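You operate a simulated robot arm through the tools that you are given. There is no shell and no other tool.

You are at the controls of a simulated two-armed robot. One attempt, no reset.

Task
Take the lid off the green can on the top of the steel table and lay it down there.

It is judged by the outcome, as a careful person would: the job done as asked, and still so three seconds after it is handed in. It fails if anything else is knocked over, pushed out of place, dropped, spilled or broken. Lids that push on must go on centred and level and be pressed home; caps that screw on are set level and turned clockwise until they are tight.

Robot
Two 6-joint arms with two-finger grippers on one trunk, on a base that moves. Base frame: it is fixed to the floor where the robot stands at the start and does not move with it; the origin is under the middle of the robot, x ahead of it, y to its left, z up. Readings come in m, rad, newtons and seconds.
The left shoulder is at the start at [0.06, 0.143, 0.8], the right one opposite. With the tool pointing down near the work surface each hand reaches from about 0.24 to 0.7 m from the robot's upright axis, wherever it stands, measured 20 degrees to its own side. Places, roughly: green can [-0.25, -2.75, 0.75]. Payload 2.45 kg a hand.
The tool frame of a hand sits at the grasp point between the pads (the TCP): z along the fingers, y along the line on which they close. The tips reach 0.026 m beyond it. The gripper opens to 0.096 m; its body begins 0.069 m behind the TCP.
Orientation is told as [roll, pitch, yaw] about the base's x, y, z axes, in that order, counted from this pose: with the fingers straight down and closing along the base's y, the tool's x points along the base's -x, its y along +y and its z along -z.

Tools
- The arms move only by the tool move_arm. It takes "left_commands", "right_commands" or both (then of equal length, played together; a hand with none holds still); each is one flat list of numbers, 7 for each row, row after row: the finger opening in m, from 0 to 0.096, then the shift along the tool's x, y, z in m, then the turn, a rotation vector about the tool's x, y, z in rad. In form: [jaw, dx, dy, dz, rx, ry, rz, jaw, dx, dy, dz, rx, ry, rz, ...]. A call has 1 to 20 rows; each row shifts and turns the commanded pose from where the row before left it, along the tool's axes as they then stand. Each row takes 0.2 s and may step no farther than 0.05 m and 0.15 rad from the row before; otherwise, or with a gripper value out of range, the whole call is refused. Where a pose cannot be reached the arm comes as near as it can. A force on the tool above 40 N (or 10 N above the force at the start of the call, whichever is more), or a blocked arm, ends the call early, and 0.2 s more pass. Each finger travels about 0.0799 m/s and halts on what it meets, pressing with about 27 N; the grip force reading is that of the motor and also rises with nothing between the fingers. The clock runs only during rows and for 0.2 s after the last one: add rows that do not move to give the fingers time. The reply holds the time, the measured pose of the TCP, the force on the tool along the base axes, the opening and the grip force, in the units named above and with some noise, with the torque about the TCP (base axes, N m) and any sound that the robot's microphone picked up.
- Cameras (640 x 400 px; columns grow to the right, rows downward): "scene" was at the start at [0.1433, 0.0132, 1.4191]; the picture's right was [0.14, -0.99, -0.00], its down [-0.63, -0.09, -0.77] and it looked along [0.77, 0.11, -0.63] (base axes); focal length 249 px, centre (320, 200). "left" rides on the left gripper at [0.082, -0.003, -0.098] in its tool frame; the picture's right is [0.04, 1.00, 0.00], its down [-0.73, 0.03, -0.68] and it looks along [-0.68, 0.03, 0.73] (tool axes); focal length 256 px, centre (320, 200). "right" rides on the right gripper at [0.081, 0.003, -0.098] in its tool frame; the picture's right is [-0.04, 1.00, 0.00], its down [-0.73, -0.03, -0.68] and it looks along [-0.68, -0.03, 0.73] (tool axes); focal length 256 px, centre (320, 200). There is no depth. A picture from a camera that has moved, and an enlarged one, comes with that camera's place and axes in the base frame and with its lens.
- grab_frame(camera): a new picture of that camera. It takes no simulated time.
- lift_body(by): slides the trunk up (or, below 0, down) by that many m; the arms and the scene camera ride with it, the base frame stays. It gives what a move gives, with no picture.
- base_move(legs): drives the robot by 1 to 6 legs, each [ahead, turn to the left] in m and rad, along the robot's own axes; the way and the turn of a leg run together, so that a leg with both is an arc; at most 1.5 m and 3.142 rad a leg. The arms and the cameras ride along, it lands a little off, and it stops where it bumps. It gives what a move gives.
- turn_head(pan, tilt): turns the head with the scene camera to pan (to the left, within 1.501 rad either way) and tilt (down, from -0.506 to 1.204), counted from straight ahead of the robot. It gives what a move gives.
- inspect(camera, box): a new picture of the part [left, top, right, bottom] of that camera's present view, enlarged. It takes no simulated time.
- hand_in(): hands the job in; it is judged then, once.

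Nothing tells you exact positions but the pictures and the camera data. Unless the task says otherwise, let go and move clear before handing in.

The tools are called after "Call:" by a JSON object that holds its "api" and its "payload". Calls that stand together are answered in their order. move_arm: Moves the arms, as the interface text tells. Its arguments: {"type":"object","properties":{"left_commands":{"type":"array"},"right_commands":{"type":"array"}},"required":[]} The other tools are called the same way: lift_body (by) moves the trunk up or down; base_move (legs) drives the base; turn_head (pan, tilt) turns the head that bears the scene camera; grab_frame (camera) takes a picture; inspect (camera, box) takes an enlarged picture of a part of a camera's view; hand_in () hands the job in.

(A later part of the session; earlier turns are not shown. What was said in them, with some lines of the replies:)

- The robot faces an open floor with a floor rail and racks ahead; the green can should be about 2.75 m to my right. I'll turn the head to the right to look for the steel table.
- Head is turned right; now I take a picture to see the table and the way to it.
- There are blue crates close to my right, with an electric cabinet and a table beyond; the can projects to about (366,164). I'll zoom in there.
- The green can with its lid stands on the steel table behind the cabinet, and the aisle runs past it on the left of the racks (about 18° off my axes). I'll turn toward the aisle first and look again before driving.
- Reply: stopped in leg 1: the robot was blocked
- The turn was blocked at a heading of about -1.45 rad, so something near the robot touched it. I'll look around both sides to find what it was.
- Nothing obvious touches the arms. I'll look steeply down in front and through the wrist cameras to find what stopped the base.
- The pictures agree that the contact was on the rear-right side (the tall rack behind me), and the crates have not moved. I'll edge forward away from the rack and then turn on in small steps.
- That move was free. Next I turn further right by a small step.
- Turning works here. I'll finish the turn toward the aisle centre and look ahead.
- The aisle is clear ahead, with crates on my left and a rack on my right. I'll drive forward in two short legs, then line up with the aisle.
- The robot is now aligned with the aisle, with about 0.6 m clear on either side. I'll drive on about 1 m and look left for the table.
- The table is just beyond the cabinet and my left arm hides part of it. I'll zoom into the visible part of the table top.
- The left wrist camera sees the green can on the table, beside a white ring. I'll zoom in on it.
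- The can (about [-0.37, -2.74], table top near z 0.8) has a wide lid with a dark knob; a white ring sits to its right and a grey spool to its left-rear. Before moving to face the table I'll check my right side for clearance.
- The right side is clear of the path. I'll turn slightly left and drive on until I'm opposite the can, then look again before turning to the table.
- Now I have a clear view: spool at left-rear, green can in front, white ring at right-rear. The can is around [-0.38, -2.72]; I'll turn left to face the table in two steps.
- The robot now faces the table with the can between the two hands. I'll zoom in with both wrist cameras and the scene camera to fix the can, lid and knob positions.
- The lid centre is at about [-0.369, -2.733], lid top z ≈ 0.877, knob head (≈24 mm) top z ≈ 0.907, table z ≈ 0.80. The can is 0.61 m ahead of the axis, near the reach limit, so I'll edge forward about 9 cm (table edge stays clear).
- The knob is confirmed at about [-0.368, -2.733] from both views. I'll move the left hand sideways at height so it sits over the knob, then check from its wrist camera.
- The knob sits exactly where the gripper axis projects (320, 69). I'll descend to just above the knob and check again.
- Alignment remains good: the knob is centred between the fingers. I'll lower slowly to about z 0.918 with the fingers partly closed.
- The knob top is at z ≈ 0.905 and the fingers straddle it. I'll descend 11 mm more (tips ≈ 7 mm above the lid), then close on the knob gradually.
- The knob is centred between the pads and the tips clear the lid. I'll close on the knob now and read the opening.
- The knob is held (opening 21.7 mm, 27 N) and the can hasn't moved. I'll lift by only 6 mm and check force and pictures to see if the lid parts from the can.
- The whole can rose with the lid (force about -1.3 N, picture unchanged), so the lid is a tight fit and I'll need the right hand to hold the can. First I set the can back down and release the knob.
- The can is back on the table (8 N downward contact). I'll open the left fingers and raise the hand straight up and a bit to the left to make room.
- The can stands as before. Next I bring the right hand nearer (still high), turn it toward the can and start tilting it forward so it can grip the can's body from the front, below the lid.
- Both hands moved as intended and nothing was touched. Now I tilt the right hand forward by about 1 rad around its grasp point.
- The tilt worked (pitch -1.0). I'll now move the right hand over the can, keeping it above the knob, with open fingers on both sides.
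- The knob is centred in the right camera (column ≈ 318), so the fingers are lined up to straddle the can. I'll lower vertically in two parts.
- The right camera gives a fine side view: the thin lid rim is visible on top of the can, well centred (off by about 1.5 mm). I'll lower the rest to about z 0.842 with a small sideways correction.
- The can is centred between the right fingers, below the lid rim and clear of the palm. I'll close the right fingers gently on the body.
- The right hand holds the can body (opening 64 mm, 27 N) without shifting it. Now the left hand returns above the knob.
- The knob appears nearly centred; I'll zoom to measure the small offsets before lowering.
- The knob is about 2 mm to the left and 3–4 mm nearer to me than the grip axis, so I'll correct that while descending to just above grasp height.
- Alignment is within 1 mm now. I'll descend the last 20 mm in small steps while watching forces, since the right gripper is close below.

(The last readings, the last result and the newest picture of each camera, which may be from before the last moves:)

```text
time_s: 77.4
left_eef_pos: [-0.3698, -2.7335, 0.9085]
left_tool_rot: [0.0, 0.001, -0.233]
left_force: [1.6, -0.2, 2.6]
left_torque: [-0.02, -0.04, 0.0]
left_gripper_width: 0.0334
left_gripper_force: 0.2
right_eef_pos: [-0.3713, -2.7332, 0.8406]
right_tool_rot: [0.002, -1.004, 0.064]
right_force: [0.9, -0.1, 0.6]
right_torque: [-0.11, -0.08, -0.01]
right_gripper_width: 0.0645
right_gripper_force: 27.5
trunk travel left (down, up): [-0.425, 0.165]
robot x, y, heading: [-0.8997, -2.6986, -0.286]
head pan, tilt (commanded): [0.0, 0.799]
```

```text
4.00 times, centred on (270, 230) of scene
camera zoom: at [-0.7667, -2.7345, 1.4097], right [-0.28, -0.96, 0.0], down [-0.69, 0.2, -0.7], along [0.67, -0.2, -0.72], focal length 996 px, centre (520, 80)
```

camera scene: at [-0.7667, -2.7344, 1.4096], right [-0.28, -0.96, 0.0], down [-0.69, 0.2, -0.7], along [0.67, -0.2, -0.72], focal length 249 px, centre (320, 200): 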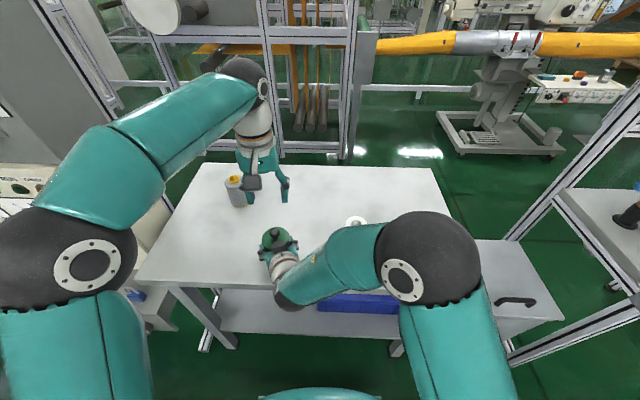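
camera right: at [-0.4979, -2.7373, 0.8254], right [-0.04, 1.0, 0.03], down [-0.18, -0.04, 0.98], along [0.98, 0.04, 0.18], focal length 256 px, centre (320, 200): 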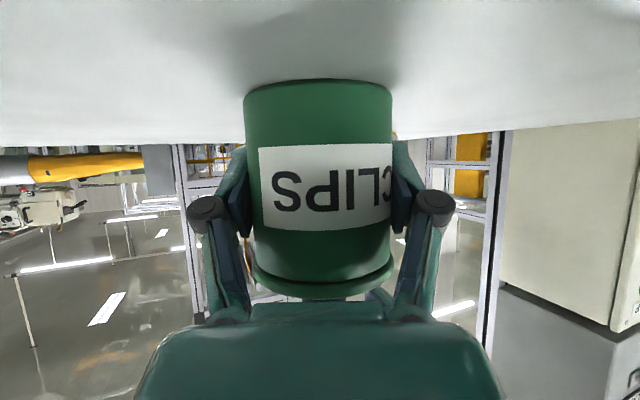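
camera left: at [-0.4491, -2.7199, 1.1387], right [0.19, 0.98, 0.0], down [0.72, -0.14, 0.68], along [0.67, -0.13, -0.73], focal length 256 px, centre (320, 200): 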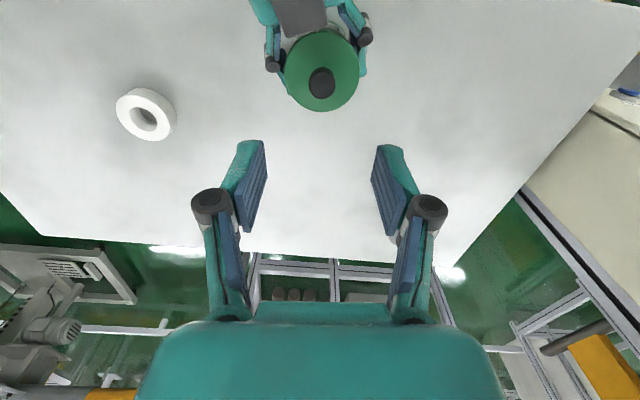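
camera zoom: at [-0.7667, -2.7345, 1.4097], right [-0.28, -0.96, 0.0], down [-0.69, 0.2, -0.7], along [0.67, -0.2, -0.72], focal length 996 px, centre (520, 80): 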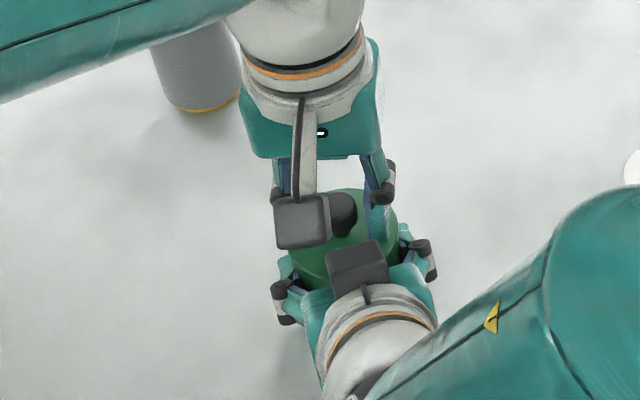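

The left fingers straddle the knob again and there's no hard contact. I'll close on the knob.

Call:
{"api": "move_arm", "payload": {"left_commands": [0.028, 0, 0, 0, 0, 0, 0, 0.022, 0, 0, 0, 0, 0, 0, 0.016, 0, 0, 0, 0, 0, 0, 0.01, 0, 0, 0, 0, 0, 0, 0.01, 0, 0, 0, 0, 0, 0]}}

Call:
{"api": "inspect", "payload": {"camera": "left", "box": [240, 100, 400, 240]}}

Call:
{"api": "grab_frame", "payload": {"camera": "right"}}

```text
time_s: 78.6
left_eef_pos: [-0.3706, -2.7326, 0.908]
left_tool_rot: [0.001, 0.0, -0.234]
left_force: [2.6, 6.8, 8.2]
left_torque: [0.09, -0.01, 0.02]
left_gripper_width: 0.0217
left_gripper_force: 27.5
right_eef_pos: [-0.3717, -2.734, 0.8413]
right_tool_rot: [-0.001, -1.003, 0.063]
right_force: [0.1, -4.8, -0.3]
right_torque: [0.13, -0.15, 0.01]
right_gripper_width: 0.0642
right_gripper_force: 26.9
trunk travel left (down, up): [-0.425, 0.165]
robot x, y, heading: [-0.8966, -2.6943, -0.287]
head pan, tilt (commanded): [0.0, 0.799]
```

```text
2.86 times, centred on (320, 170) of left
camera zoom: at [-0.4519, -2.7179, 1.007], right [0.19, 0.98, 0.0], down [0.72, -0.14, 0.68], along [0.67, -0.13, -0.73], focal length 731 px, centre (320, 286)
```

zoom: 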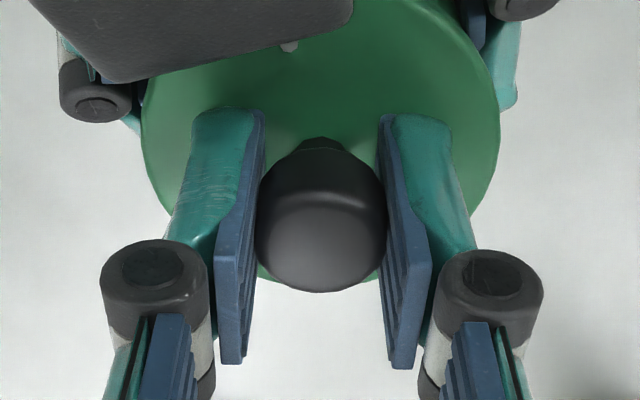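

```text
taken
camera right: at [-0.4982, -2.7374, 0.8254], right [-0.04, 1.0, 0.03], down [-0.18, -0.04, 0.98], along [0.98, 0.04, 0.18], focal length 256 px, centre (320, 200)
```

right: 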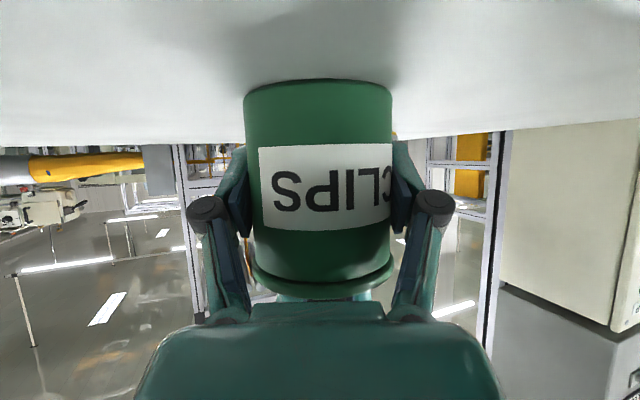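

Both hands hold: left on the knob, right on the body. I'll relieve the small side load and pull up in 1 mm steps, watching the force.

Call:
{"api": "move_arm", "payload": {"left_commands": [0.01, 0, 0.0008, -0.0005, 0, 0, 0, 0.01, 0, 0, -0.001, 0, 0, 0, 0.01, 0, 0, -0.001, 0, 0, 0, 0.01, 0, 0, 0, 0, 0, 0]}}

Call:
{"api": "grab_frame", "payload": {"camera": "right"}}

```text
time_s: 79.6
left_eef_pos: [-0.3706, -2.7326, 0.9097]
left_tool_rot: [0.0, 0.002, -0.236]
left_force: [0.6, -0.8, -0.3]
left_torque: [0.01, 0.0, -0.01]
left_gripper_width: 0.0219
left_gripper_force: 27.2
right_eef_pos: [-0.3718, -2.7328, 0.8412]
right_tool_rot: [0.0, -1.004, 0.066]
right_force: [0.0, 1.1, 1.9]
right_torque: [-0.03, 0.04, -0.03]
right_gripper_width: 0.064
right_gripper_force: 27.2
trunk travel left (down, up): [-0.425, 0.165]
robot x, y, heading: [-0.9001, -2.6982, -0.283]
head pan, tilt (commanded): [0.0, 0.799]
heard: snap
```

```text
taken
camera right: at [-0.4979, -2.737, 0.8254], right [-0.04, 1.0, 0.03], down [-0.18, -0.04, 0.98], along [0.98, 0.04, 0.18], focal length 256 px, centre (320, 200)
```

right: 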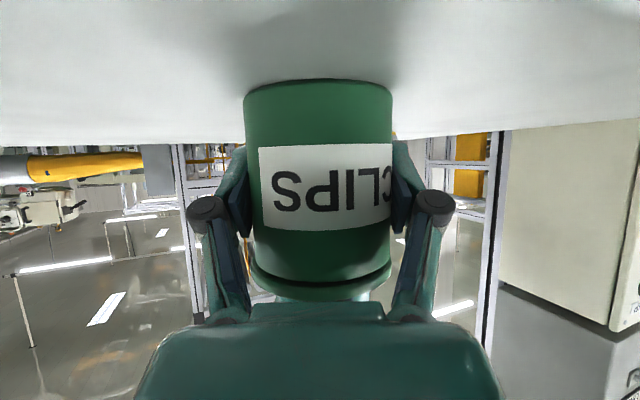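

A snap was heard and the force dropped: the lid has come free. I'll lift it straight up slowly and check.

Call:
{"api": "move_arm", "payload": {"left_commands": [0.01, 0, 0, -0.003, 0, 0, 0, 0.01, 0, 0, -0.004, 0, 0, 0, 0.01, 0, 0, -0.005, 0, 0, 0, 0.01, 0, 0, -0.006, 0, 0, 0, 0.01, 0, 0, -0.008, 0, 0, 0, 0.01, 0, 0, 0, 0, 0, 0]}}

Call:
{"api": "grab_frame", "payload": {"camera": "right"}}

Call:
{"api": "grab_frame", "payload": {"camera": "left"}}

Call:
{"api": "inspect", "payload": {"camera": "scene", "box": [220, 160, 340, 280]}}

```text
time_s: 81.0
left_eef_pos: [-0.37, -2.7318, 0.9369]
left_tool_rot: [0.0, 0.0, -0.233]
left_force: [-0.1, 0.6, -0.1]
left_torque: [-0.02, 0.0, 0.01]
left_gripper_width: 0.0218
left_gripper_force: 27.4
right_eef_pos: [-0.3712, -2.7317, 0.841]
right_tool_rot: [0.001, -1.005, 0.066]
right_force: [-0.3, 0.5, 2.2]
right_torque: [-0.08, 0.05, -0.02]
right_gripper_width: 0.0645
right_gripper_force: 27.2
trunk travel left (down, up): [-0.425, 0.165]
robot x, y, heading: [-0.898, -2.6922, -0.292]
head pan, tilt (commanded): [0.0, 0.799]
```

```text
taken
camera right: at [-0.4979, -2.7373, 0.8254], right [-0.04, 1.0, 0.03], down [-0.18, -0.04, 0.98], along [0.98, 0.04, 0.18], focal length 256 px, centre (320, 200)
```

right: 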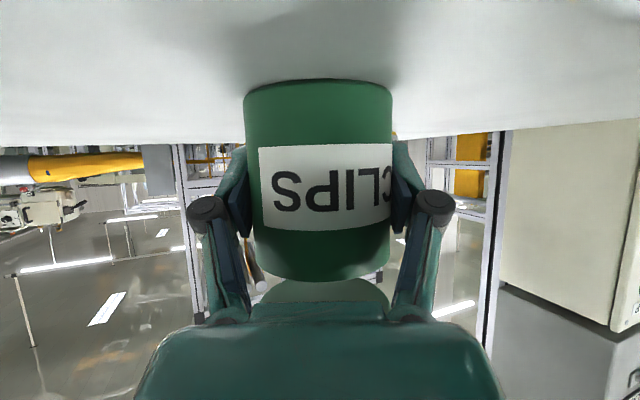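

```text
taken
camera left: at [-0.451, -2.7181, 1.0352], right [0.19, 0.98, 0.0], down [0.72, -0.14, 0.68], along [0.67, -0.13, -0.73], focal length 256 px, centre (320, 200)
```

left: 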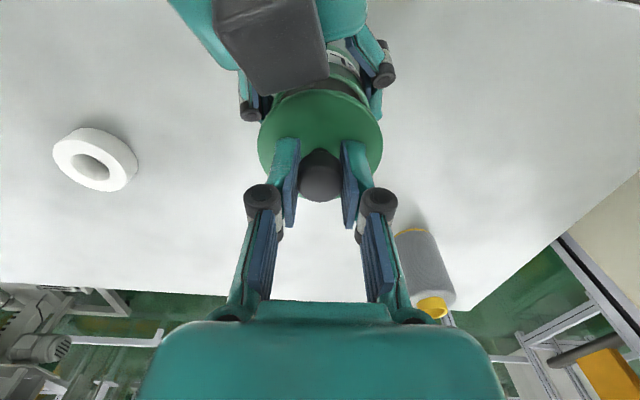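

```text
3.33 times, centred on (280, 220) of scene
camera zoom: at [-0.7667, -2.7344, 1.4097], right [-0.28, -0.96, 0.0], down [-0.69, 0.2, -0.7], along [0.67, -0.2, -0.72], focal length 830 px, centre (453, 133)
```

zoom: 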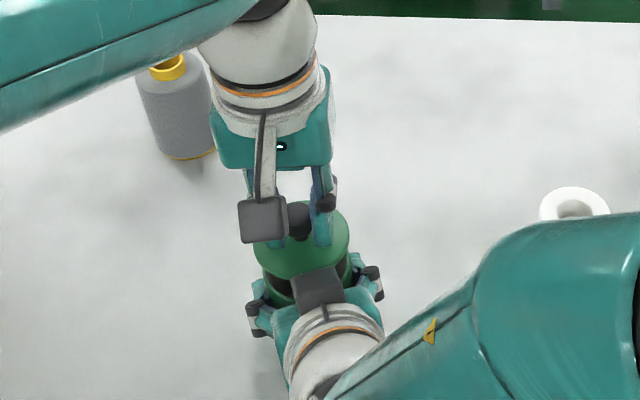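

The lid is off and in the left hand; the can stayed put. Before moving sideways I'll check the gap between the can's rim and the lid's underside, and the right gripper's box near the lid.

Call:
{"api": "inspect", "payload": {"camera": "right", "box": [230, 200, 410, 330]}}

Call:
{"api": "inspect", "payload": {"camera": "left", "box": [200, 20, 440, 220]}}

Call:
{"api": "inspect", "payload": {"camera": "scene", "box": [245, 205, 305, 265]}}

```text
3.08 times, centred on (320, 265) of right
camera zoom: at [-0.4979, -2.7373, 0.8254], right [-0.04, 1.0, 0.03], down [-0.18, -0.04, 0.98], along [0.98, 0.04, 0.18], focal length 788 px, centre (320, 0)
```

zoom: 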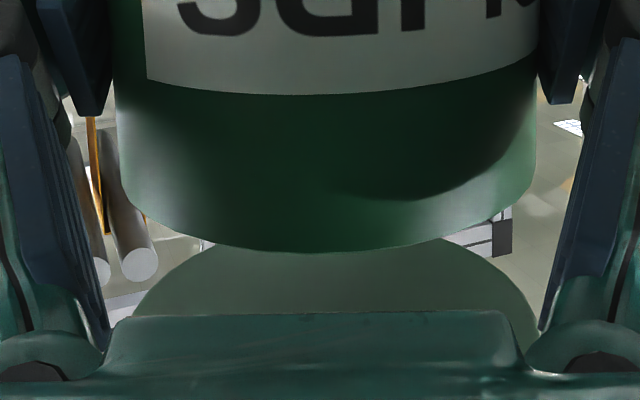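

```text
2.00 times, centred on (320, 120) of left
camera zoom: at [-0.451, -2.7181, 1.0352], right [0.19, 0.98, 0.0], down [0.72, -0.14, 0.68], along [0.67, -0.13, -0.73], focal length 512 px, centre (320, 360)
```

zoom: 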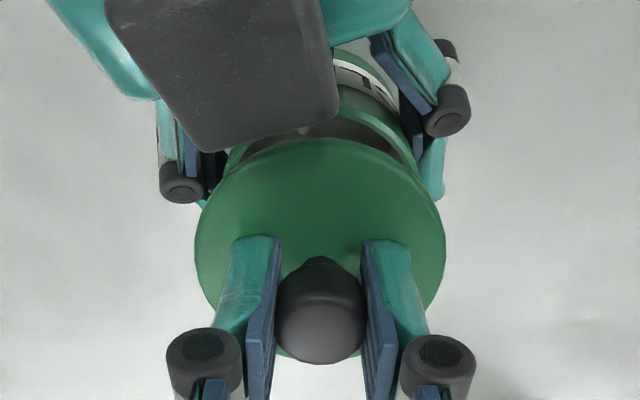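

```text
6.67 times, centred on (275, 235) of scene
camera zoom: at [-0.7667, -2.7344, 1.4097], right [-0.28, -0.96, 0.0], down [-0.69, 0.2, -0.7], along [0.67, -0.2, -0.72], focal length 1661 px, centre (620, -33)
```

zoom: 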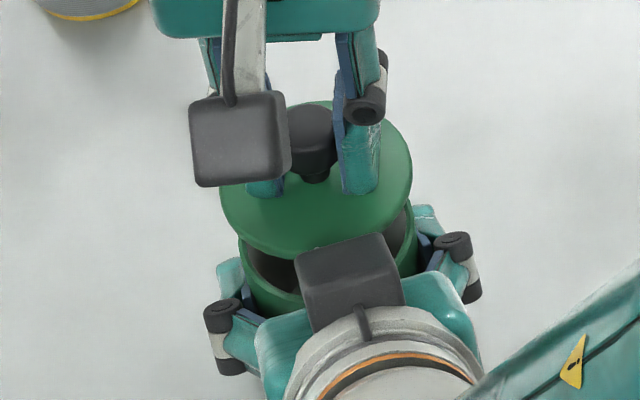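

The thin lid is clear of the rim, but the right gripper's box is close to its back edge. I'll move the lid a little forward (away from me), then up, keeping the can held.

Call:
{"api": "move_arm", "payload": {"left_commands": [0.01, -0.006, 0, 0, 0, 0, 0, 0.01, -0.006, 0, -0.002, 0, 0, 0, 0.01, -0.006, 0, -0.004, 0, 0, 0, 0.01, -0.004, 0, -0.008, 0, 0, 0, 0.01, 0, 0, -0.015, 0, 0, 0, 0.01, 0, 0, -0.02, 0, 0, 0, 0.01, 0, 0, -0.02, 0, 0, 0, 0.01, 0, 0, 0, 0, 0, 0]}}

Call:
{"api": "grab_frame", "payload": {"camera": "left"}}

Call:
{"api": "grab_frame", "payload": {"camera": "scene"}}

```text
time_s: 82.8
left_eef_pos: [-0.3484, -2.7389, 1.0054]
left_tool_rot: [0.0, 0.0, -0.234]
left_force: [-0.1, -0.2, -0.8]
left_torque: [0.01, 0.02, 0.01]
left_gripper_width: 0.0216
left_gripper_force: 27.2
right_eef_pos: [-0.3709, -2.7328, 0.8413]
right_tool_rot: [0.001, -1.002, 0.064]
right_force: [0.3, -1.1, 2.6]
right_torque: [-0.06, -0.02, -0.02]
right_gripper_width: 0.064
right_gripper_force: 27.4
trunk travel left (down, up): [-0.425, 0.165]
robot x, y, heading: [-0.9014, -2.6966, -0.29]
head pan, tilt (commanded): [0.0, 0.799]
```

```text
taken
camera left: at [-0.4292, -2.7236, 1.1039], right [0.19, 0.98, 0.0], down [0.72, -0.14, 0.68], along [0.67, -0.13, -0.73], focal length 256 px, centre (320, 200)
```

left: 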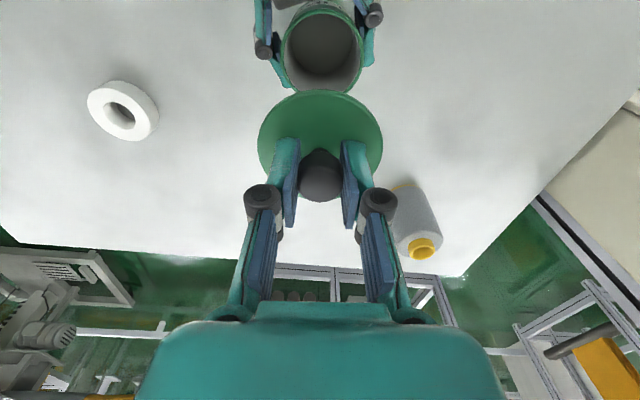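

```text
taken
camera scene: at [-0.7668, -2.7345, 1.4097], right [-0.28, -0.96, 0.0], down [-0.69, 0.2, -0.7], along [0.67, -0.2, -0.72], focal length 249 px, centre (320, 200)
```

scene: 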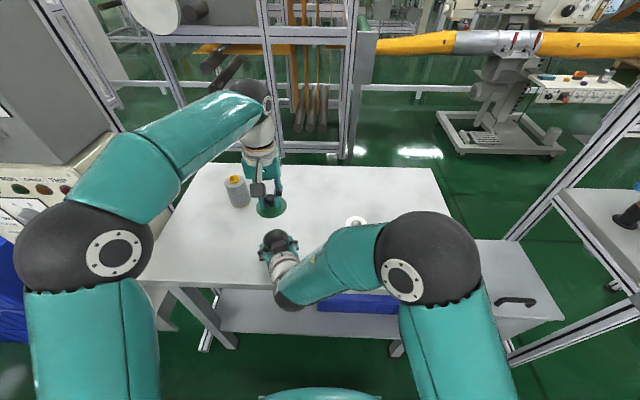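

The open can stands in the right hand and the lid hangs in the left. I'll carry the lid about 17 cm to the left, over free table space in front of the spool.

Call:
{"api": "move_arm", "payload": {"left_commands": [0.01, -0.0019, 0.0341, 0, 0, 0, 0, 0.01, -0.0019, 0.0341, 0, 0, 0, 0, 0.01, -0.0019, 0.0341, 0, 0, 0, 0, 0.01, -0.0019, 0.0341, 0, 0, 0, 0, 0.01, -0.0019, 0.0341, 0, 0, 0, 0, 0.01, 0, 0, 0, 0, 0, 0]}}

Call:
{"api": "grab_frame", "payload": {"camera": "left"}}

Call:
{"api": "grab_frame", "payload": {"camera": "scene"}}

```text
time_s: 84.2
left_eef_pos: [-0.2972, -2.5732, 1.0065]
left_tool_rot: [-0.002, 0.001, -0.233]
left_force: [0.4, -0.1, 0.2]
left_torque: [-0.02, -0.02, 0.0]
left_gripper_width: 0.0218
left_gripper_force: 27.4
right_eef_pos: [-0.3718, -2.732, 0.8419]
right_tool_rot: [0.0, -1.004, 0.065]
right_force: [-0.1, -0.5, 1.9]
right_torque: [-0.11, -0.03, 0.01]
right_gripper_width: 0.0645
right_gripper_force: 27.1
trunk travel left (down, up): [-0.425, 0.165]
robot x, y, heading: [-0.8989, -2.6922, -0.289]
head pan, tilt (commanded): [0.0, 0.799]
```

```text
taken
camera left: at [-0.3777, -2.5584, 1.1053], right [0.19, 0.98, 0.0], down [0.72, -0.14, 0.68], along [0.67, -0.13, -0.73], focal length 256 px, centre (320, 200)
```

left: 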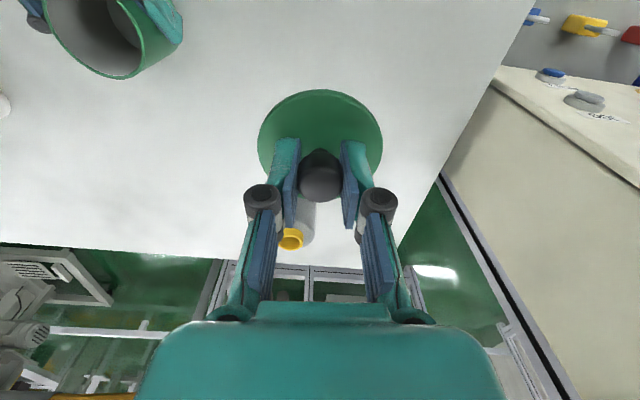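

```text
taken
camera scene: at [-0.7667, -2.7344, 1.4096], right [-0.28, -0.96, 0.0], down [-0.69, 0.2, -0.7], along [0.67, -0.2, -0.72], focal length 249 px, centre (320, 200)
```

scene: 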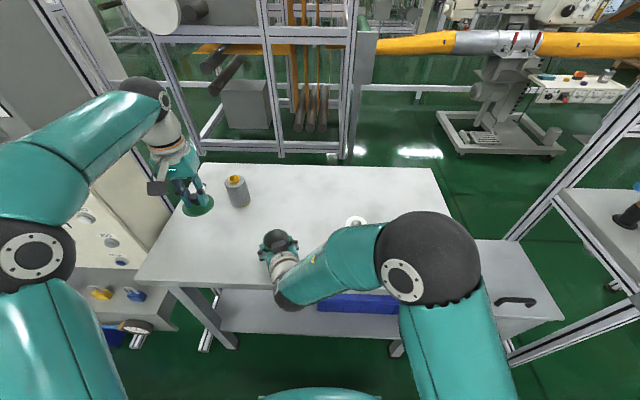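

The spot below is free: well inside the table edge, between the spool and the can. I'll lower the lid to just above the table.

Call:
{"api": "move_arm", "payload": {"left_commands": [0.01, 0, 0, 0.03, 0, 0, 0, 0.01, 0, 0, 0.03, 0, 0, 0, 0.01, 0, 0, 0.03, 0, 0, 0, 0.01, 0, 0, 0.025, 0, 0, 0, 0.01, 0, 0, 0.015, 0, 0, 0, 0.01, 0, 0, 0, 0, 0, 0]}}

Call:
{"api": "inspect", "payload": {"camera": "scene", "box": [150, 170, 300, 290]}}

Call:
{"api": "grab_frame", "payload": {"camera": "left"}}

```text
time_s: 85.6
left_eef_pos: [-0.3002, -2.5723, 0.8737]
left_tool_rot: [0.0, -0.001, -0.236]
left_force: [0.8, -0.8, 0.0]
left_torque: [-0.03, -0.05, -0.01]
left_gripper_width: 0.0216
left_gripper_force: 27.2
right_eef_pos: [-0.3708, -2.7324, 0.8403]
right_tool_rot: [-0.001, -1.003, 0.065]
right_force: [0.1, -0.3, 2.0]
right_torque: [-0.13, 0.02, 0.02]
right_gripper_width: 0.0643
right_gripper_force: 26.9
trunk travel left (down, up): [-0.425, 0.165]
robot x, y, heading: [-0.8966, -2.695, -0.287]
head pan, tilt (commanded): [0.0, 0.799]
```

```text
3.33 times, centred on (225, 230) of scene
camera zoom: at [-0.7668, -2.7344, 1.4096], right [-0.28, -0.96, 0.0], down [-0.69, 0.2, -0.7], along [0.67, -0.2, -0.72], focal length 830 px, centre (637, 100)
```

zoom: 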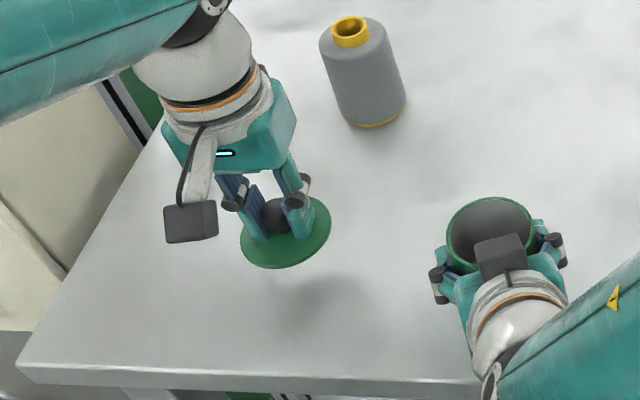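

```text
taken
camera left: at [-0.3817, -2.5571, 0.9726], right [0.19, 0.98, 0.0], down [0.72, -0.14, 0.68], along [0.67, -0.13, -0.73], focal length 256 px, centre (320, 200)
```

left: 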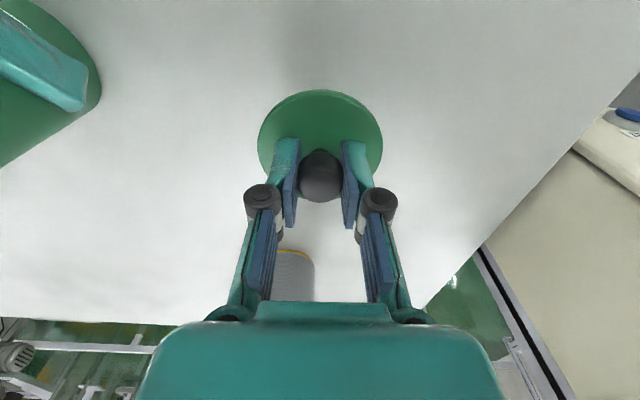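

The lid hovers level a few centimetres above the table. I'll go down 26 mm and then feel for the table in small steps.

Call:
{"api": "move_arm", "payload": {"left_commands": [0.01, 0, 0, 0.01, 0, 0, 0, 0.01, 0, 0, 0.01, 0, 0, 0, 0.01, 0, 0, 0.006, 0, 0, 0, 0.01, 0, 0, 0, 0, 0, 0]}}

Call:
{"api": "inspect", "payload": {"camera": "scene", "box": [190, 200, 270, 270]}}

```text
time_s: 86.6
left_eef_pos: [-0.3007, -2.573, 0.8467]
left_tool_rot: [0.0, -0.001, -0.233]
left_force: [-1.1, -0.7, 0.0]
left_torque: [-0.02, 0.0, 0.0]
left_gripper_width: 0.0217
left_gripper_force: 27.4
right_eef_pos: [-0.3711, -2.7329, 0.8417]
right_tool_rot: [0.0, -1.004, 0.064]
right_force: [0.0, 0.0, 1.6]
right_torque: [-0.1, 0.01, -0.04]
right_gripper_width: 0.0641
right_gripper_force: 27.6
trunk travel left (down, up): [-0.425, 0.165]
robot x, y, heading: [-0.9003, -2.6966, -0.288]
head pan, tilt (commanded): [0.0, 0.799]
```

```text
5.71 times, centred on (230, 235) of scene
camera zoom: at [-0.7667, -2.7344, 1.4096], right [-0.28, -0.96, 0.0], down [-0.69, 0.2, -0.7], along [0.67, -0.2, -0.72], focal length 1423 px, centre (834, 0)
```

zoom: 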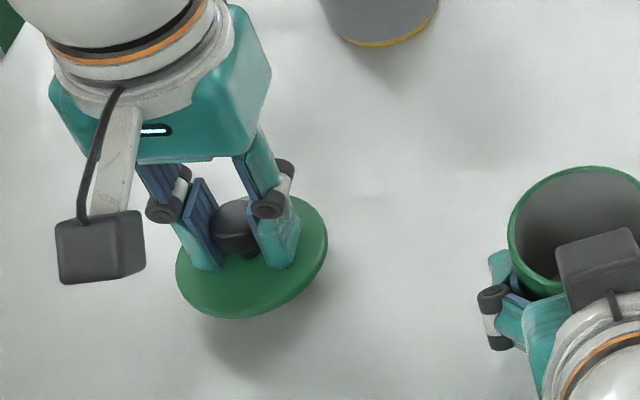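

Still free (no contact force). I continue down in 2 mm steps.

Call:
{"api": "move_arm", "payload": {"left_commands": [0.01, 0, 0, 0.002, 0, 0, 0, 0.01, 0, 0, 0.002, 0, 0, 0, 0.01, 0, 0, 0.001, 0, 0, 0, 0.01, 0, 0, 0, 0, 0, 0]}}

```text
time_s: 87.6
left_eef_pos: [-0.3011, -2.5738, 0.843]
left_tool_rot: [-0.001, -0.001, -0.234]
left_force: [0.3, 0.5, -0.4]
left_torque: [-0.03, -0.01, -0.03]
left_gripper_width: 0.0216
left_gripper_force: 27.1
right_eef_pos: [-0.3714, -2.7316, 0.8417]
right_tool_rot: [0.001, -1.003, 0.065]
right_force: [-0.3, 0.1, 3.4]
right_torque: [-0.08, -0.06, -0.01]
right_gripper_width: 0.0639
right_gripper_force: 27.0
trunk travel left (down, up): [-0.425, 0.165]
robot x, y, heading: [-0.8993, -2.6971, -0.289]
head pan, tilt (commanded): [0.0, 0.799]
```

No contact yet at z 0.843. I go down a further 4 mm.

Call:
{"api": "move_arm", "payload": {"left_commands": [0.01, 0, 0, 0.002, 0, 0, 0, 0.01, 0, 0, 0.002, 0, 0, 0, 0.01, 0, 0, 0, 0, 0, 0]}}

```text
time_s: 88.4
left_eef_pos: [-0.3006, -2.573, 0.8395]
left_tool_rot: [0.0, 0.0, -0.232]
left_force: [0.3, -0.3, 0.7]
left_torque: [-0.03, -0.01, 0.02]
left_gripper_width: 0.0215
left_gripper_force: 27.2
right_eef_pos: [-0.3713, -2.7325, 0.8426]
right_tool_rot: [0.0, -1.005, 0.064]
right_force: [-0.3, -0.8, 1.9]
right_torque: [-0.08, -0.01, 0.01]
right_gripper_width: 0.0642
right_gripper_force: 26.7
trunk travel left (down, up): [-0.425, 0.165]
robot x, y, heading: [-0.904, -2.6998, -0.288]
head pan, tilt (commanded): [0.0, 0.799]
```

Still no load at z 0.8395; I keep lowering 1–2 mm at a time.

Call:
{"api": "move_arm", "payload": {"left_commands": [0.01, 0, 0, 0.0015, 0, 0, 0, 0.01, 0, 0, 0.0015, 0, 0, 0, 0.01, 0, 0, 0, 0, 0, 0]}}

Call:
{"api": "inspect", "payload": {"camera": "scene", "box": [190, 200, 270, 270]}}

```text
time_s: 89.2
left_eef_pos: [-0.2998, -2.574, 0.8381]
left_tool_rot: [0.0, 0.001, -0.235]
left_force: [1.0, 0.4, 0.5]
left_torque: [0.02, 0.02, 0.0]
left_gripper_width: 0.0218
left_gripper_force: 27.4
right_eef_pos: [-0.3718, -2.7323, 0.8413]
right_tool_rot: [0.0, -1.003, 0.065]
right_force: [-1.0, 0.6, 2.8]
right_torque: [-0.05, -0.02, -0.01]
right_gripper_width: 0.0642
right_gripper_force: 26.7
trunk travel left (down, up): [-0.425, 0.165]
robot x, y, heading: [-0.8984, -2.6964, -0.282]
head pan, tilt (commanded): [0.0, 0.799]
```

```text
5.71 times, centred on (230, 235) of scene
camera zoom: at [-0.7667, -2.7344, 1.4096], right [-0.28, -0.96, 0.0], down [-0.69, 0.2, -0.7], along [0.67, -0.2, -0.72], focal length 1423 px, centre (834, 0)
```

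zoom: 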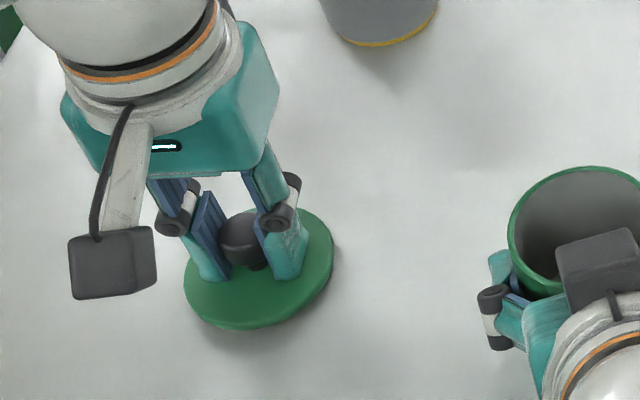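

The shadow is closing in; contact is expected near z 0.832. I continue in small steps.

Call:
{"api": "move_arm", "payload": {"left_commands": [0.01, 0, 0, 0.0015, 0, 0, 0, 0.01, 0, 0, 0.0015, 0, 0, 0, 0.01, 0, 0, 0, 0, 0, 0]}}

```text
time_s: 90.0
left_eef_pos: [-0.2996, -2.5748, 0.8342]
left_tool_rot: [0.0, 0.001, -0.234]
left_force: [-0.8, 0.0, -0.5]
left_torque: [0.02, 0.0, 0.01]
left_gripper_width: 0.0217
left_gripper_force: 26.7
right_eef_pos: [-0.3708, -2.7324, 0.8429]
right_tool_rot: [0.0, -1.004, 0.064]
right_force: [0.0, -0.2, 1.2]
right_torque: [-0.08, -0.03, -0.01]
right_gripper_width: 0.0641
right_gripper_force: 27.2
trunk travel left (down, up): [-0.425, 0.165]
robot x, y, heading: [-0.8985, -2.6957, -0.287]
head pan, tilt (commanded): [0.0, 0.799]
```

Call:
{"api": "move_arm", "payload": {"left_commands": [0.01, 0, 0, 0.001, 0, 0, 0, 0.01, 0, 0, 0.001, 0, 0, 0, 0.01, 0, 0, 0, 0, 0, 0]}}

```text
time_s: 90.8
left_eef_pos: [-0.2999, -2.5744, 0.8324]
left_tool_rot: [-0.001, 0.0, -0.234]
left_force: [1.2, 0.2, -1.1]
left_torque: [0.01, -0.01, 0.01]
left_gripper_width: 0.0216
left_gripper_force: 27.0
right_eef_pos: [-0.3713, -2.7323, 0.8431]
right_tool_rot: [-0.001, -1.004, 0.065]
right_force: [0.0, 0.3, 1.9]
right_torque: [-0.07, -0.06, 0.03]
right_gripper_width: 0.0643
right_gripper_force: 26.9
trunk travel left (down, up): [-0.425, 0.165]
robot x, y, heading: [-0.8973, -2.6937, -0.288]
head pan, tilt (commanded): [0.0, 0.799]
```

The lid is at z 0.8324 with still no load. I go on in 1 mm steps.

Call:
{"api": "move_arm", "payload": {"left_commands": [0.01, 0, 0, 0.001, 0, 0, 0, 0.01, 0, 0, 0.001, 0, 0, 0, 0.01, 0, 0, 0, 0, 0, 0]}}

Call:
{"api": "inspect", "payload": {"camera": "scene", "box": [190, 200, 270, 270]}}

```text
time_s: 91.6
left_eef_pos: [-0.3008, -2.5742, 0.8308]
left_tool_rot: [0.0, -0.003, -0.234]
left_force: [1.9, 3.5, 13.6]
left_torque: [0.12, 0.1, 0.03]
left_gripper_width: 0.0217
left_gripper_force: 27.3
right_eef_pos: [-0.3716, -2.7323, 0.8417]
right_tool_rot: [-0.002, -1.004, 0.065]
right_force: [-0.4, 0.6, -0.7]
right_torque: [-0.02, 0.0, 0.0]
right_gripper_width: 0.0642
right_gripper_force: 27.2
trunk travel left (down, up): [-0.425, 0.165]
robot x, y, heading: [-0.8974, -2.697, -0.284]
head pan, tilt (commanded): [0.0, 0.799]
```

```text
5.71 times, centred on (230, 235) of scene
camera zoom: at [-0.7678, -2.7343, 1.4099], right [-0.28, -0.96, 0.0], down [-0.69, 0.2, -0.7], along [0.67, -0.2, -0.72], focal length 1423 px, centre (834, 0)
```

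zoom: 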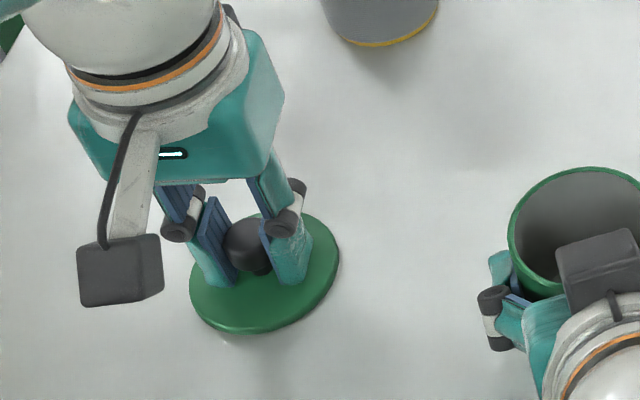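

Contact: 13.6 N upward, the lid is on the table. I'll ease off half a millimetre, open the fingers slowly and check before rising.

Call:
{"api": "move_arm", "payload": {"left_commands": [0.01, 0, 0, -0.0007, 0, 0, 0, 0.018, 0, 0, 0, 0, 0, 0, 0.024, 0, 0, 0, 0, 0, 0, 0.034, 0, 0, 0, 0, 0, 0, 0.046, 0, 0, 0, 0, 0, 0, 0.056, 0, 0, 0, 0, 0, 0, 0.056, 0, 0, 0, 0, 0, 0]}}

Call:
{"api": "inspect", "payload": {"camera": "left", "box": [220, 60, 420, 240]}}

Call:
{"api": "inspect", "payload": {"camera": "scene", "box": [190, 200, 270, 270]}}

```text
time_s: 93.2
left_eef_pos: [-0.3002, -2.5746, 0.8312]
left_tool_rot: [-0.001, 0.002, -0.234]
left_force: [0.2, -0.6, 0.7]
left_torque: [0.0, 0.01, -0.01]
left_gripper_width: 0.056
left_gripper_force: 0.1
right_eef_pos: [-0.3708, -2.7335, 0.8427]
right_tool_rot: [-0.001, -1.005, 0.064]
right_force: [0.1, 0.5, -0.1]
right_torque: [-0.06, -0.03, 0.0]
right_gripper_width: 0.064
right_gripper_force: 27.3
trunk travel left (down, up): [-0.425, 0.165]
robot x, y, heading: [-0.8986, -2.6959, -0.285]
head pan, tilt (commanded): [0.0, 0.799]
```

```text
2.22 times, centred on (320, 150) of left
camera zoom: at [-0.3813, -2.5604, 0.9297], right [0.19, 0.98, 0.0], down [0.72, -0.14, 0.68], along [0.67, -0.13, -0.73], focal length 569 px, centre (320, 311)
```

zoom: 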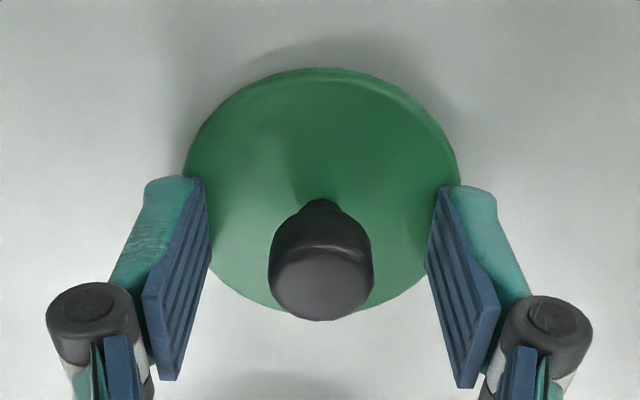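

```text
5.71 times, centred on (230, 235) of scene
camera zoom: at [-0.7665, -2.7345, 1.4096], right [-0.28, -0.96, 0.0], down [-0.69, 0.2, -0.7], along [0.67, -0.2, -0.72], focal length 1423 px, centre (834, 0)
```

zoom: 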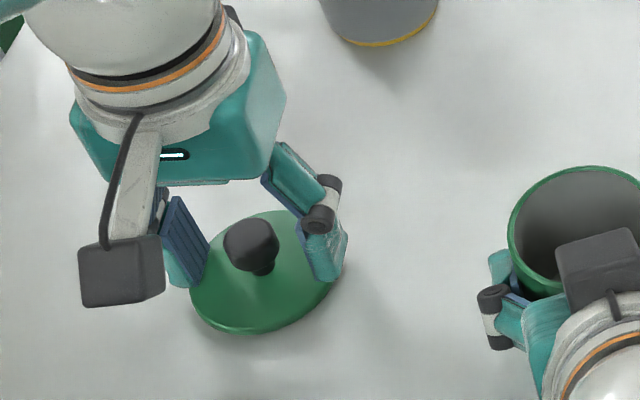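

The lid lies on the table, released and with the fingers clear of the knob. I'll raise the left hand straight up.

Call:
{"api": "move_arm", "payload": {"left_commands": [0.056, 0, 0, -0.005, 0, 0, 0, 0.056, 0, 0, -0.01, 0, 0, 0, 0.056, 0, 0, -0.02, 0, 0, 0, 0.056, 0, 0, -0.03, 0, 0, 0, 0.056, 0, 0, -0.035, 0, 0, 0, 0.056, 0, 0, -0.04, 0, 0, 0, 0.056, 0, 0, -0.04, 0, 0, 0, 0.056, 0, 0, -0.04, 0, 0, 0, 0.056, 0, 0, 0, 0, 0, 0]}}

Call:
{"api": "grab_frame", "payload": {"camera": "scene"}}

Call:
{"api": "grab_frame", "payload": {"camera": "left"}}

Call:
{"api": "inspect", "payload": {"camera": "scene", "box": [190, 190, 310, 280]}}

```text
time_s: 95.2
left_eef_pos: [-0.3031, -2.5732, 1.0543]
left_tool_rot: [0.001, -0.001, -0.234]
left_force: [0.1, -0.3, -0.6]
left_torque: [-0.01, 0.02, -0.01]
left_gripper_width: 0.0561
left_gripper_force: 0.0
right_eef_pos: [-0.3724, -2.7326, 0.8409]
right_tool_rot: [0.0, -1.003, 0.063]
right_force: [0.4, -0.5, 1.7]
right_torque: [-0.08, 0.0, -0.01]
right_gripper_width: 0.0644
right_gripper_force: 26.9
trunk travel left (down, up): [-0.425, 0.165]
robot x, y, heading: [-0.9012, -2.6956, -0.285]
head pan, tilt (commanded): [0.0, 0.799]
```

```text
taken
camera scene: at [-0.7668, -2.7345, 1.4097], right [-0.28, -0.96, 0.0], down [-0.69, 0.2, -0.7], along [0.67, -0.2, -0.72], focal length 249 px, centre (320, 200)
```

scene: 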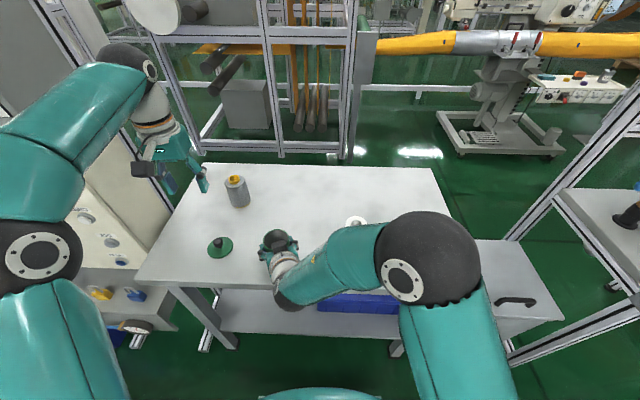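

```text
taken
camera left: at [-0.3846, -2.5588, 1.1531], right [0.19, 0.98, 0.0], down [0.72, -0.14, 0.68], along [0.67, -0.13, -0.73], focal length 256 px, centre (320, 200)
```

left: 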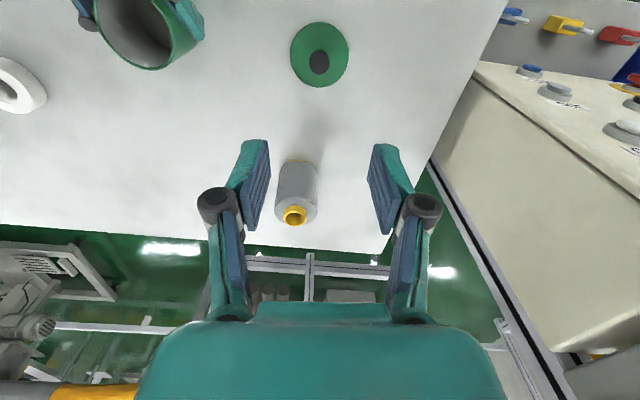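

```text
4.44 times, centred on (250, 235) of scene
camera zoom: at [-0.7668, -2.7345, 1.4097], right [-0.28, -0.96, 0.0], down [-0.69, 0.2, -0.7], along [0.67, -0.2, -0.72], focal length 1107 px, centre (631, 44)
```

zoom: 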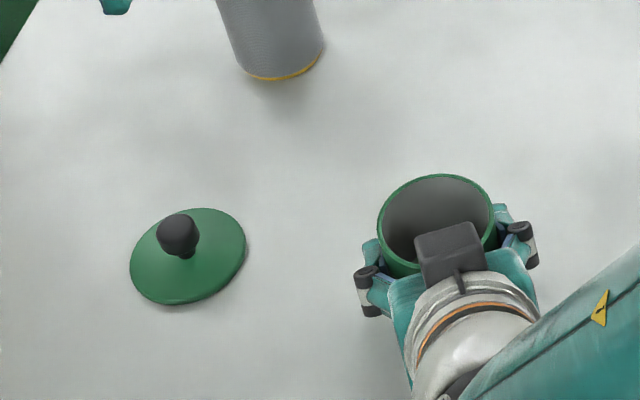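

The lid lies flat on the table beside the can. Now I release the can with the right hand, opening slowly.

Call:
{"api": "move_arm", "payload": {"right_commands": [0.066, 0, 0, 0, 0, 0, 0, 0.07, 0, 0, 0, 0, 0, 0, 0.078, 0, 0, 0, 0, 0, 0, 0.086, 0, 0, 0, 0, 0, 0, 0.096, 0, 0, 0, 0, 0, 0, 0.096, 0, 0, 0, 0, 0, 0]}}

Call:
{"api": "grab_frame", "payload": {"camera": "right"}}

Call:
{"api": "inspect", "payload": {"camera": "scene", "box": [190, 190, 310, 280]}}

```text
time_s: 96.6
left_eef_pos: [-0.3025, -2.574, 1.0536]
left_tool_rot: [-0.001, -0.001, -0.235]
left_force: [0.2, -0.7, -0.2]
left_torque: [0.0, 0.01, 0.0]
left_gripper_width: 0.056
left_gripper_force: 0.0
right_eef_pos: [-0.3698, -2.7329, 0.8426]
right_tool_rot: [0.0, -1.004, 0.066]
right_force: [0.8, 0.2, 1.2]
right_torque: [-0.01, 0.02, -0.02]
right_gripper_width: 0.096
right_gripper_force: 0.0
trunk travel left (down, up): [-0.425, 0.165]
robot x, y, heading: [-0.9003, -2.6954, -0.28]
head pan, tilt (commanded): [0.0, 0.799]
```

```text
taken
camera right: at [-0.4978, -2.7373, 0.8253], right [-0.04, 1.0, 0.03], down [-0.18, -0.04, 0.98], along [0.98, 0.04, 0.18], focal length 256 px, centre (320, 200)
```

right: 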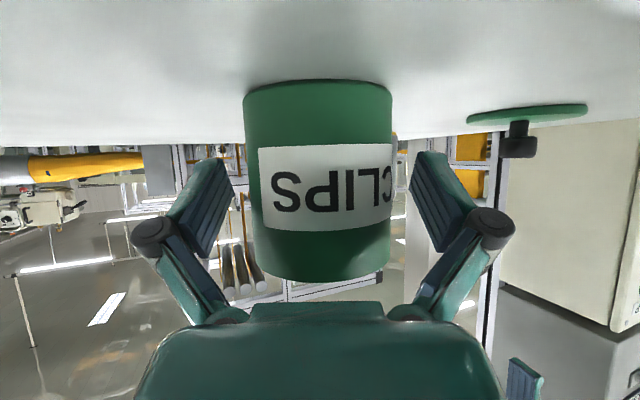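

```text
4.44 times, centred on (250, 235) of scene
camera zoom: at [-0.7665, -2.7345, 1.4096], right [-0.28, -0.96, 0.0], down [-0.69, 0.2, -0.7], along [0.67, -0.2, -0.72], focal length 1107 px, centre (631, 44)
```

zoom: 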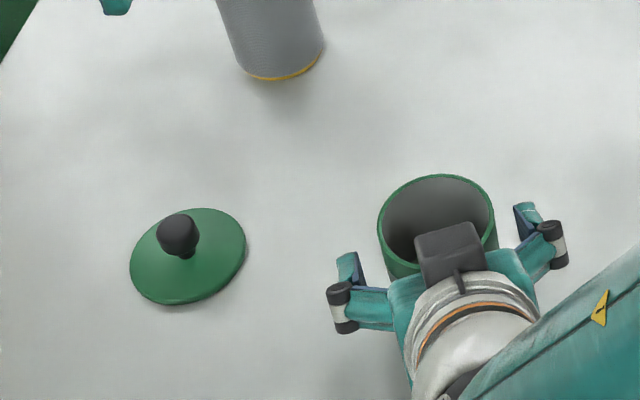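

The can stands free with fingers clear on both sides. I'll raise the right hand straight up along the way it came, then move it back to the right.

Call:
{"api": "move_arm", "payload": {"right_commands": [0.096, -0.00843, 0, -0.00539, 0, 0, 0, 0.096, -0.01685, 0, -0.01077, 0, 0, 0, 0.096, -0.01685, 0, -0.01077, 0, 0, 0, 0.096, -0.01685, 0, -0.01077, 0, 0, 0, 0.096, -0.01685, 0, -0.01077, 0, 0, 0, 0.096, -0.01685, 0, -0.01077, 0, 0, 0, 0.096, -0.01685, 0, -0.01077, 0, 0, 0, 0.096, -0.0034, -0.0286, -0.0158, 0, 0, 0, 0.096, -0.0034, -0.0286, -0.0158, 0, 0, 0, 0.096, -0.0034, -0.0286, -0.0158, 0, 0, 0, 0.096, -0.0034, -0.0286, -0.0158, 0, 0, 0, 0.096, -0.0034, -0.0286, -0.0158, 0, 0, 0, 0.096, 0, 0, 0, 0, 0, 0]}}

Call:
{"api": "grab_frame", "payload": {"camera": "scene"}}

Call:
{"api": "grab_frame", "payload": {"camera": "left"}}

Call:
{"api": "inspect", "payload": {"camera": "scene", "box": [180, 160, 380, 290]}}

```text
time_s: 99.4
left_eef_pos: [-0.3036, -2.5736, 1.053]
left_tool_rot: [0.002, 0.0, -0.233]
left_force: [0.5, -0.2, -0.7]
left_torque: [0.0, 0.0, 0.0]
left_gripper_width: 0.0563
left_gripper_force: 0.1
right_eef_pos: [-0.4216, -2.8799, 1.0286]
right_tool_rot: [-0.001, -1.005, 0.064]
right_force: [-0.9, 0.0, -0.8]
right_torque: [0.0, -0.03, 0.05]
right_gripper_width: 0.096
right_gripper_force: 0.0
trunk travel left (down, up): [-0.425, 0.165]
robot x, y, heading: [-0.8987, -2.6939, -0.284]
head pan, tilt (commanded): [0.0, 0.799]
```

```text
taken
camera scene: at [-0.7663, -2.7345, 1.4096], right [-0.28, -0.96, 0.0], down [-0.69, 0.2, -0.7], along [0.67, -0.2, -0.72], focal length 249 px, centre (320, 200)
```

scene: 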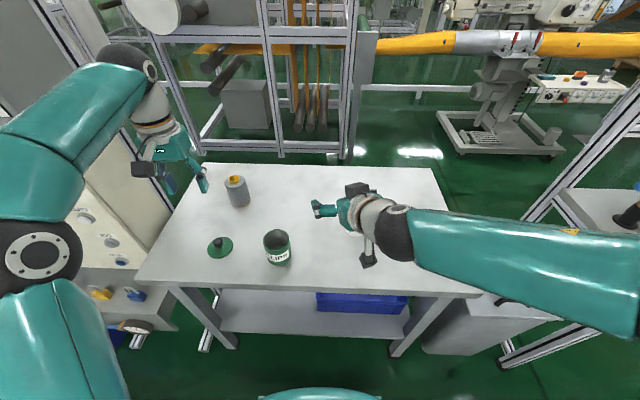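

```text
taken
camera left: at [-0.3841, -2.5587, 1.1525], right [0.19, 0.98, 0.0], down [0.72, -0.14, 0.68], along [0.67, -0.13, -0.73], focal length 256 px, centre (320, 200)
```

left: 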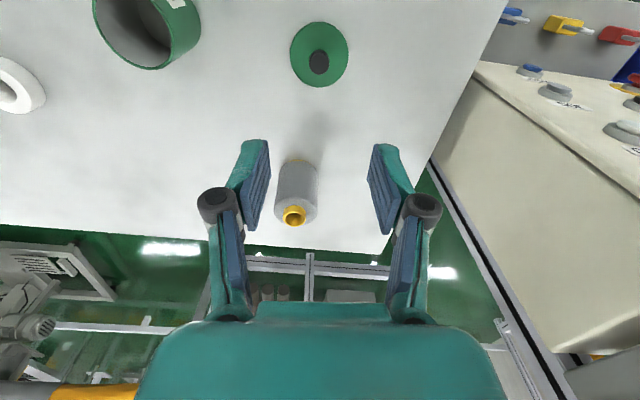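

```text
3.08 times, centred on (280, 225) of scene
camera zoom: at [-0.7663, -2.7345, 1.4096], right [-0.28, -0.96, 0.0], down [-0.69, 0.2, -0.7], along [0.67, -0.2, -0.72], focal length 766 px, centre (443, 123)
```

zoom: 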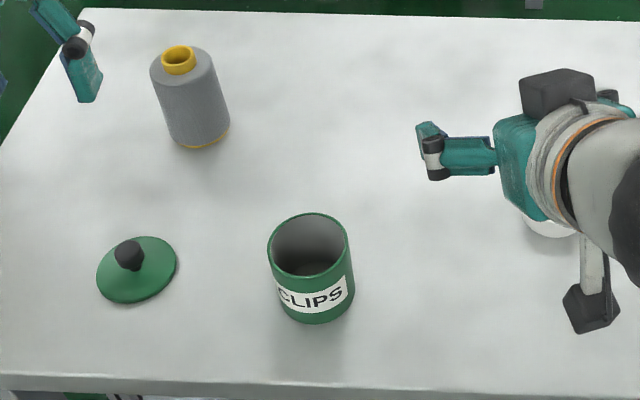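

The can stands open and upright where it was, the lid lies flat on the table beside it, and the spool and white ring are undisturbed. Both hands have let go and are well clear, so I hand in the job.

Call:
{"api": "hand_in", "payload": {}}

```text
The job is handed in.
```

The lid is off the green can and lies flat, knob up, on the steel table about 17 cm to the can's left. I've handed the job in.

- **The lid:** it was a tight snap fit. My first pull lifted the whole can about 6 mm, so I set it back down. I then held the can with the right hand and pulled the lid off with the left.
- **The table:** the can stands open and upright where it was. The spool and white ring beside it were not touched, and both hands are clear.
- **A bump on the way:** early in the drive the robot was stopped by something behind it, most likely the tall rack. I never saw the contact point. The blue crates hadn't moved, but I couldn't check directly behind the robot.
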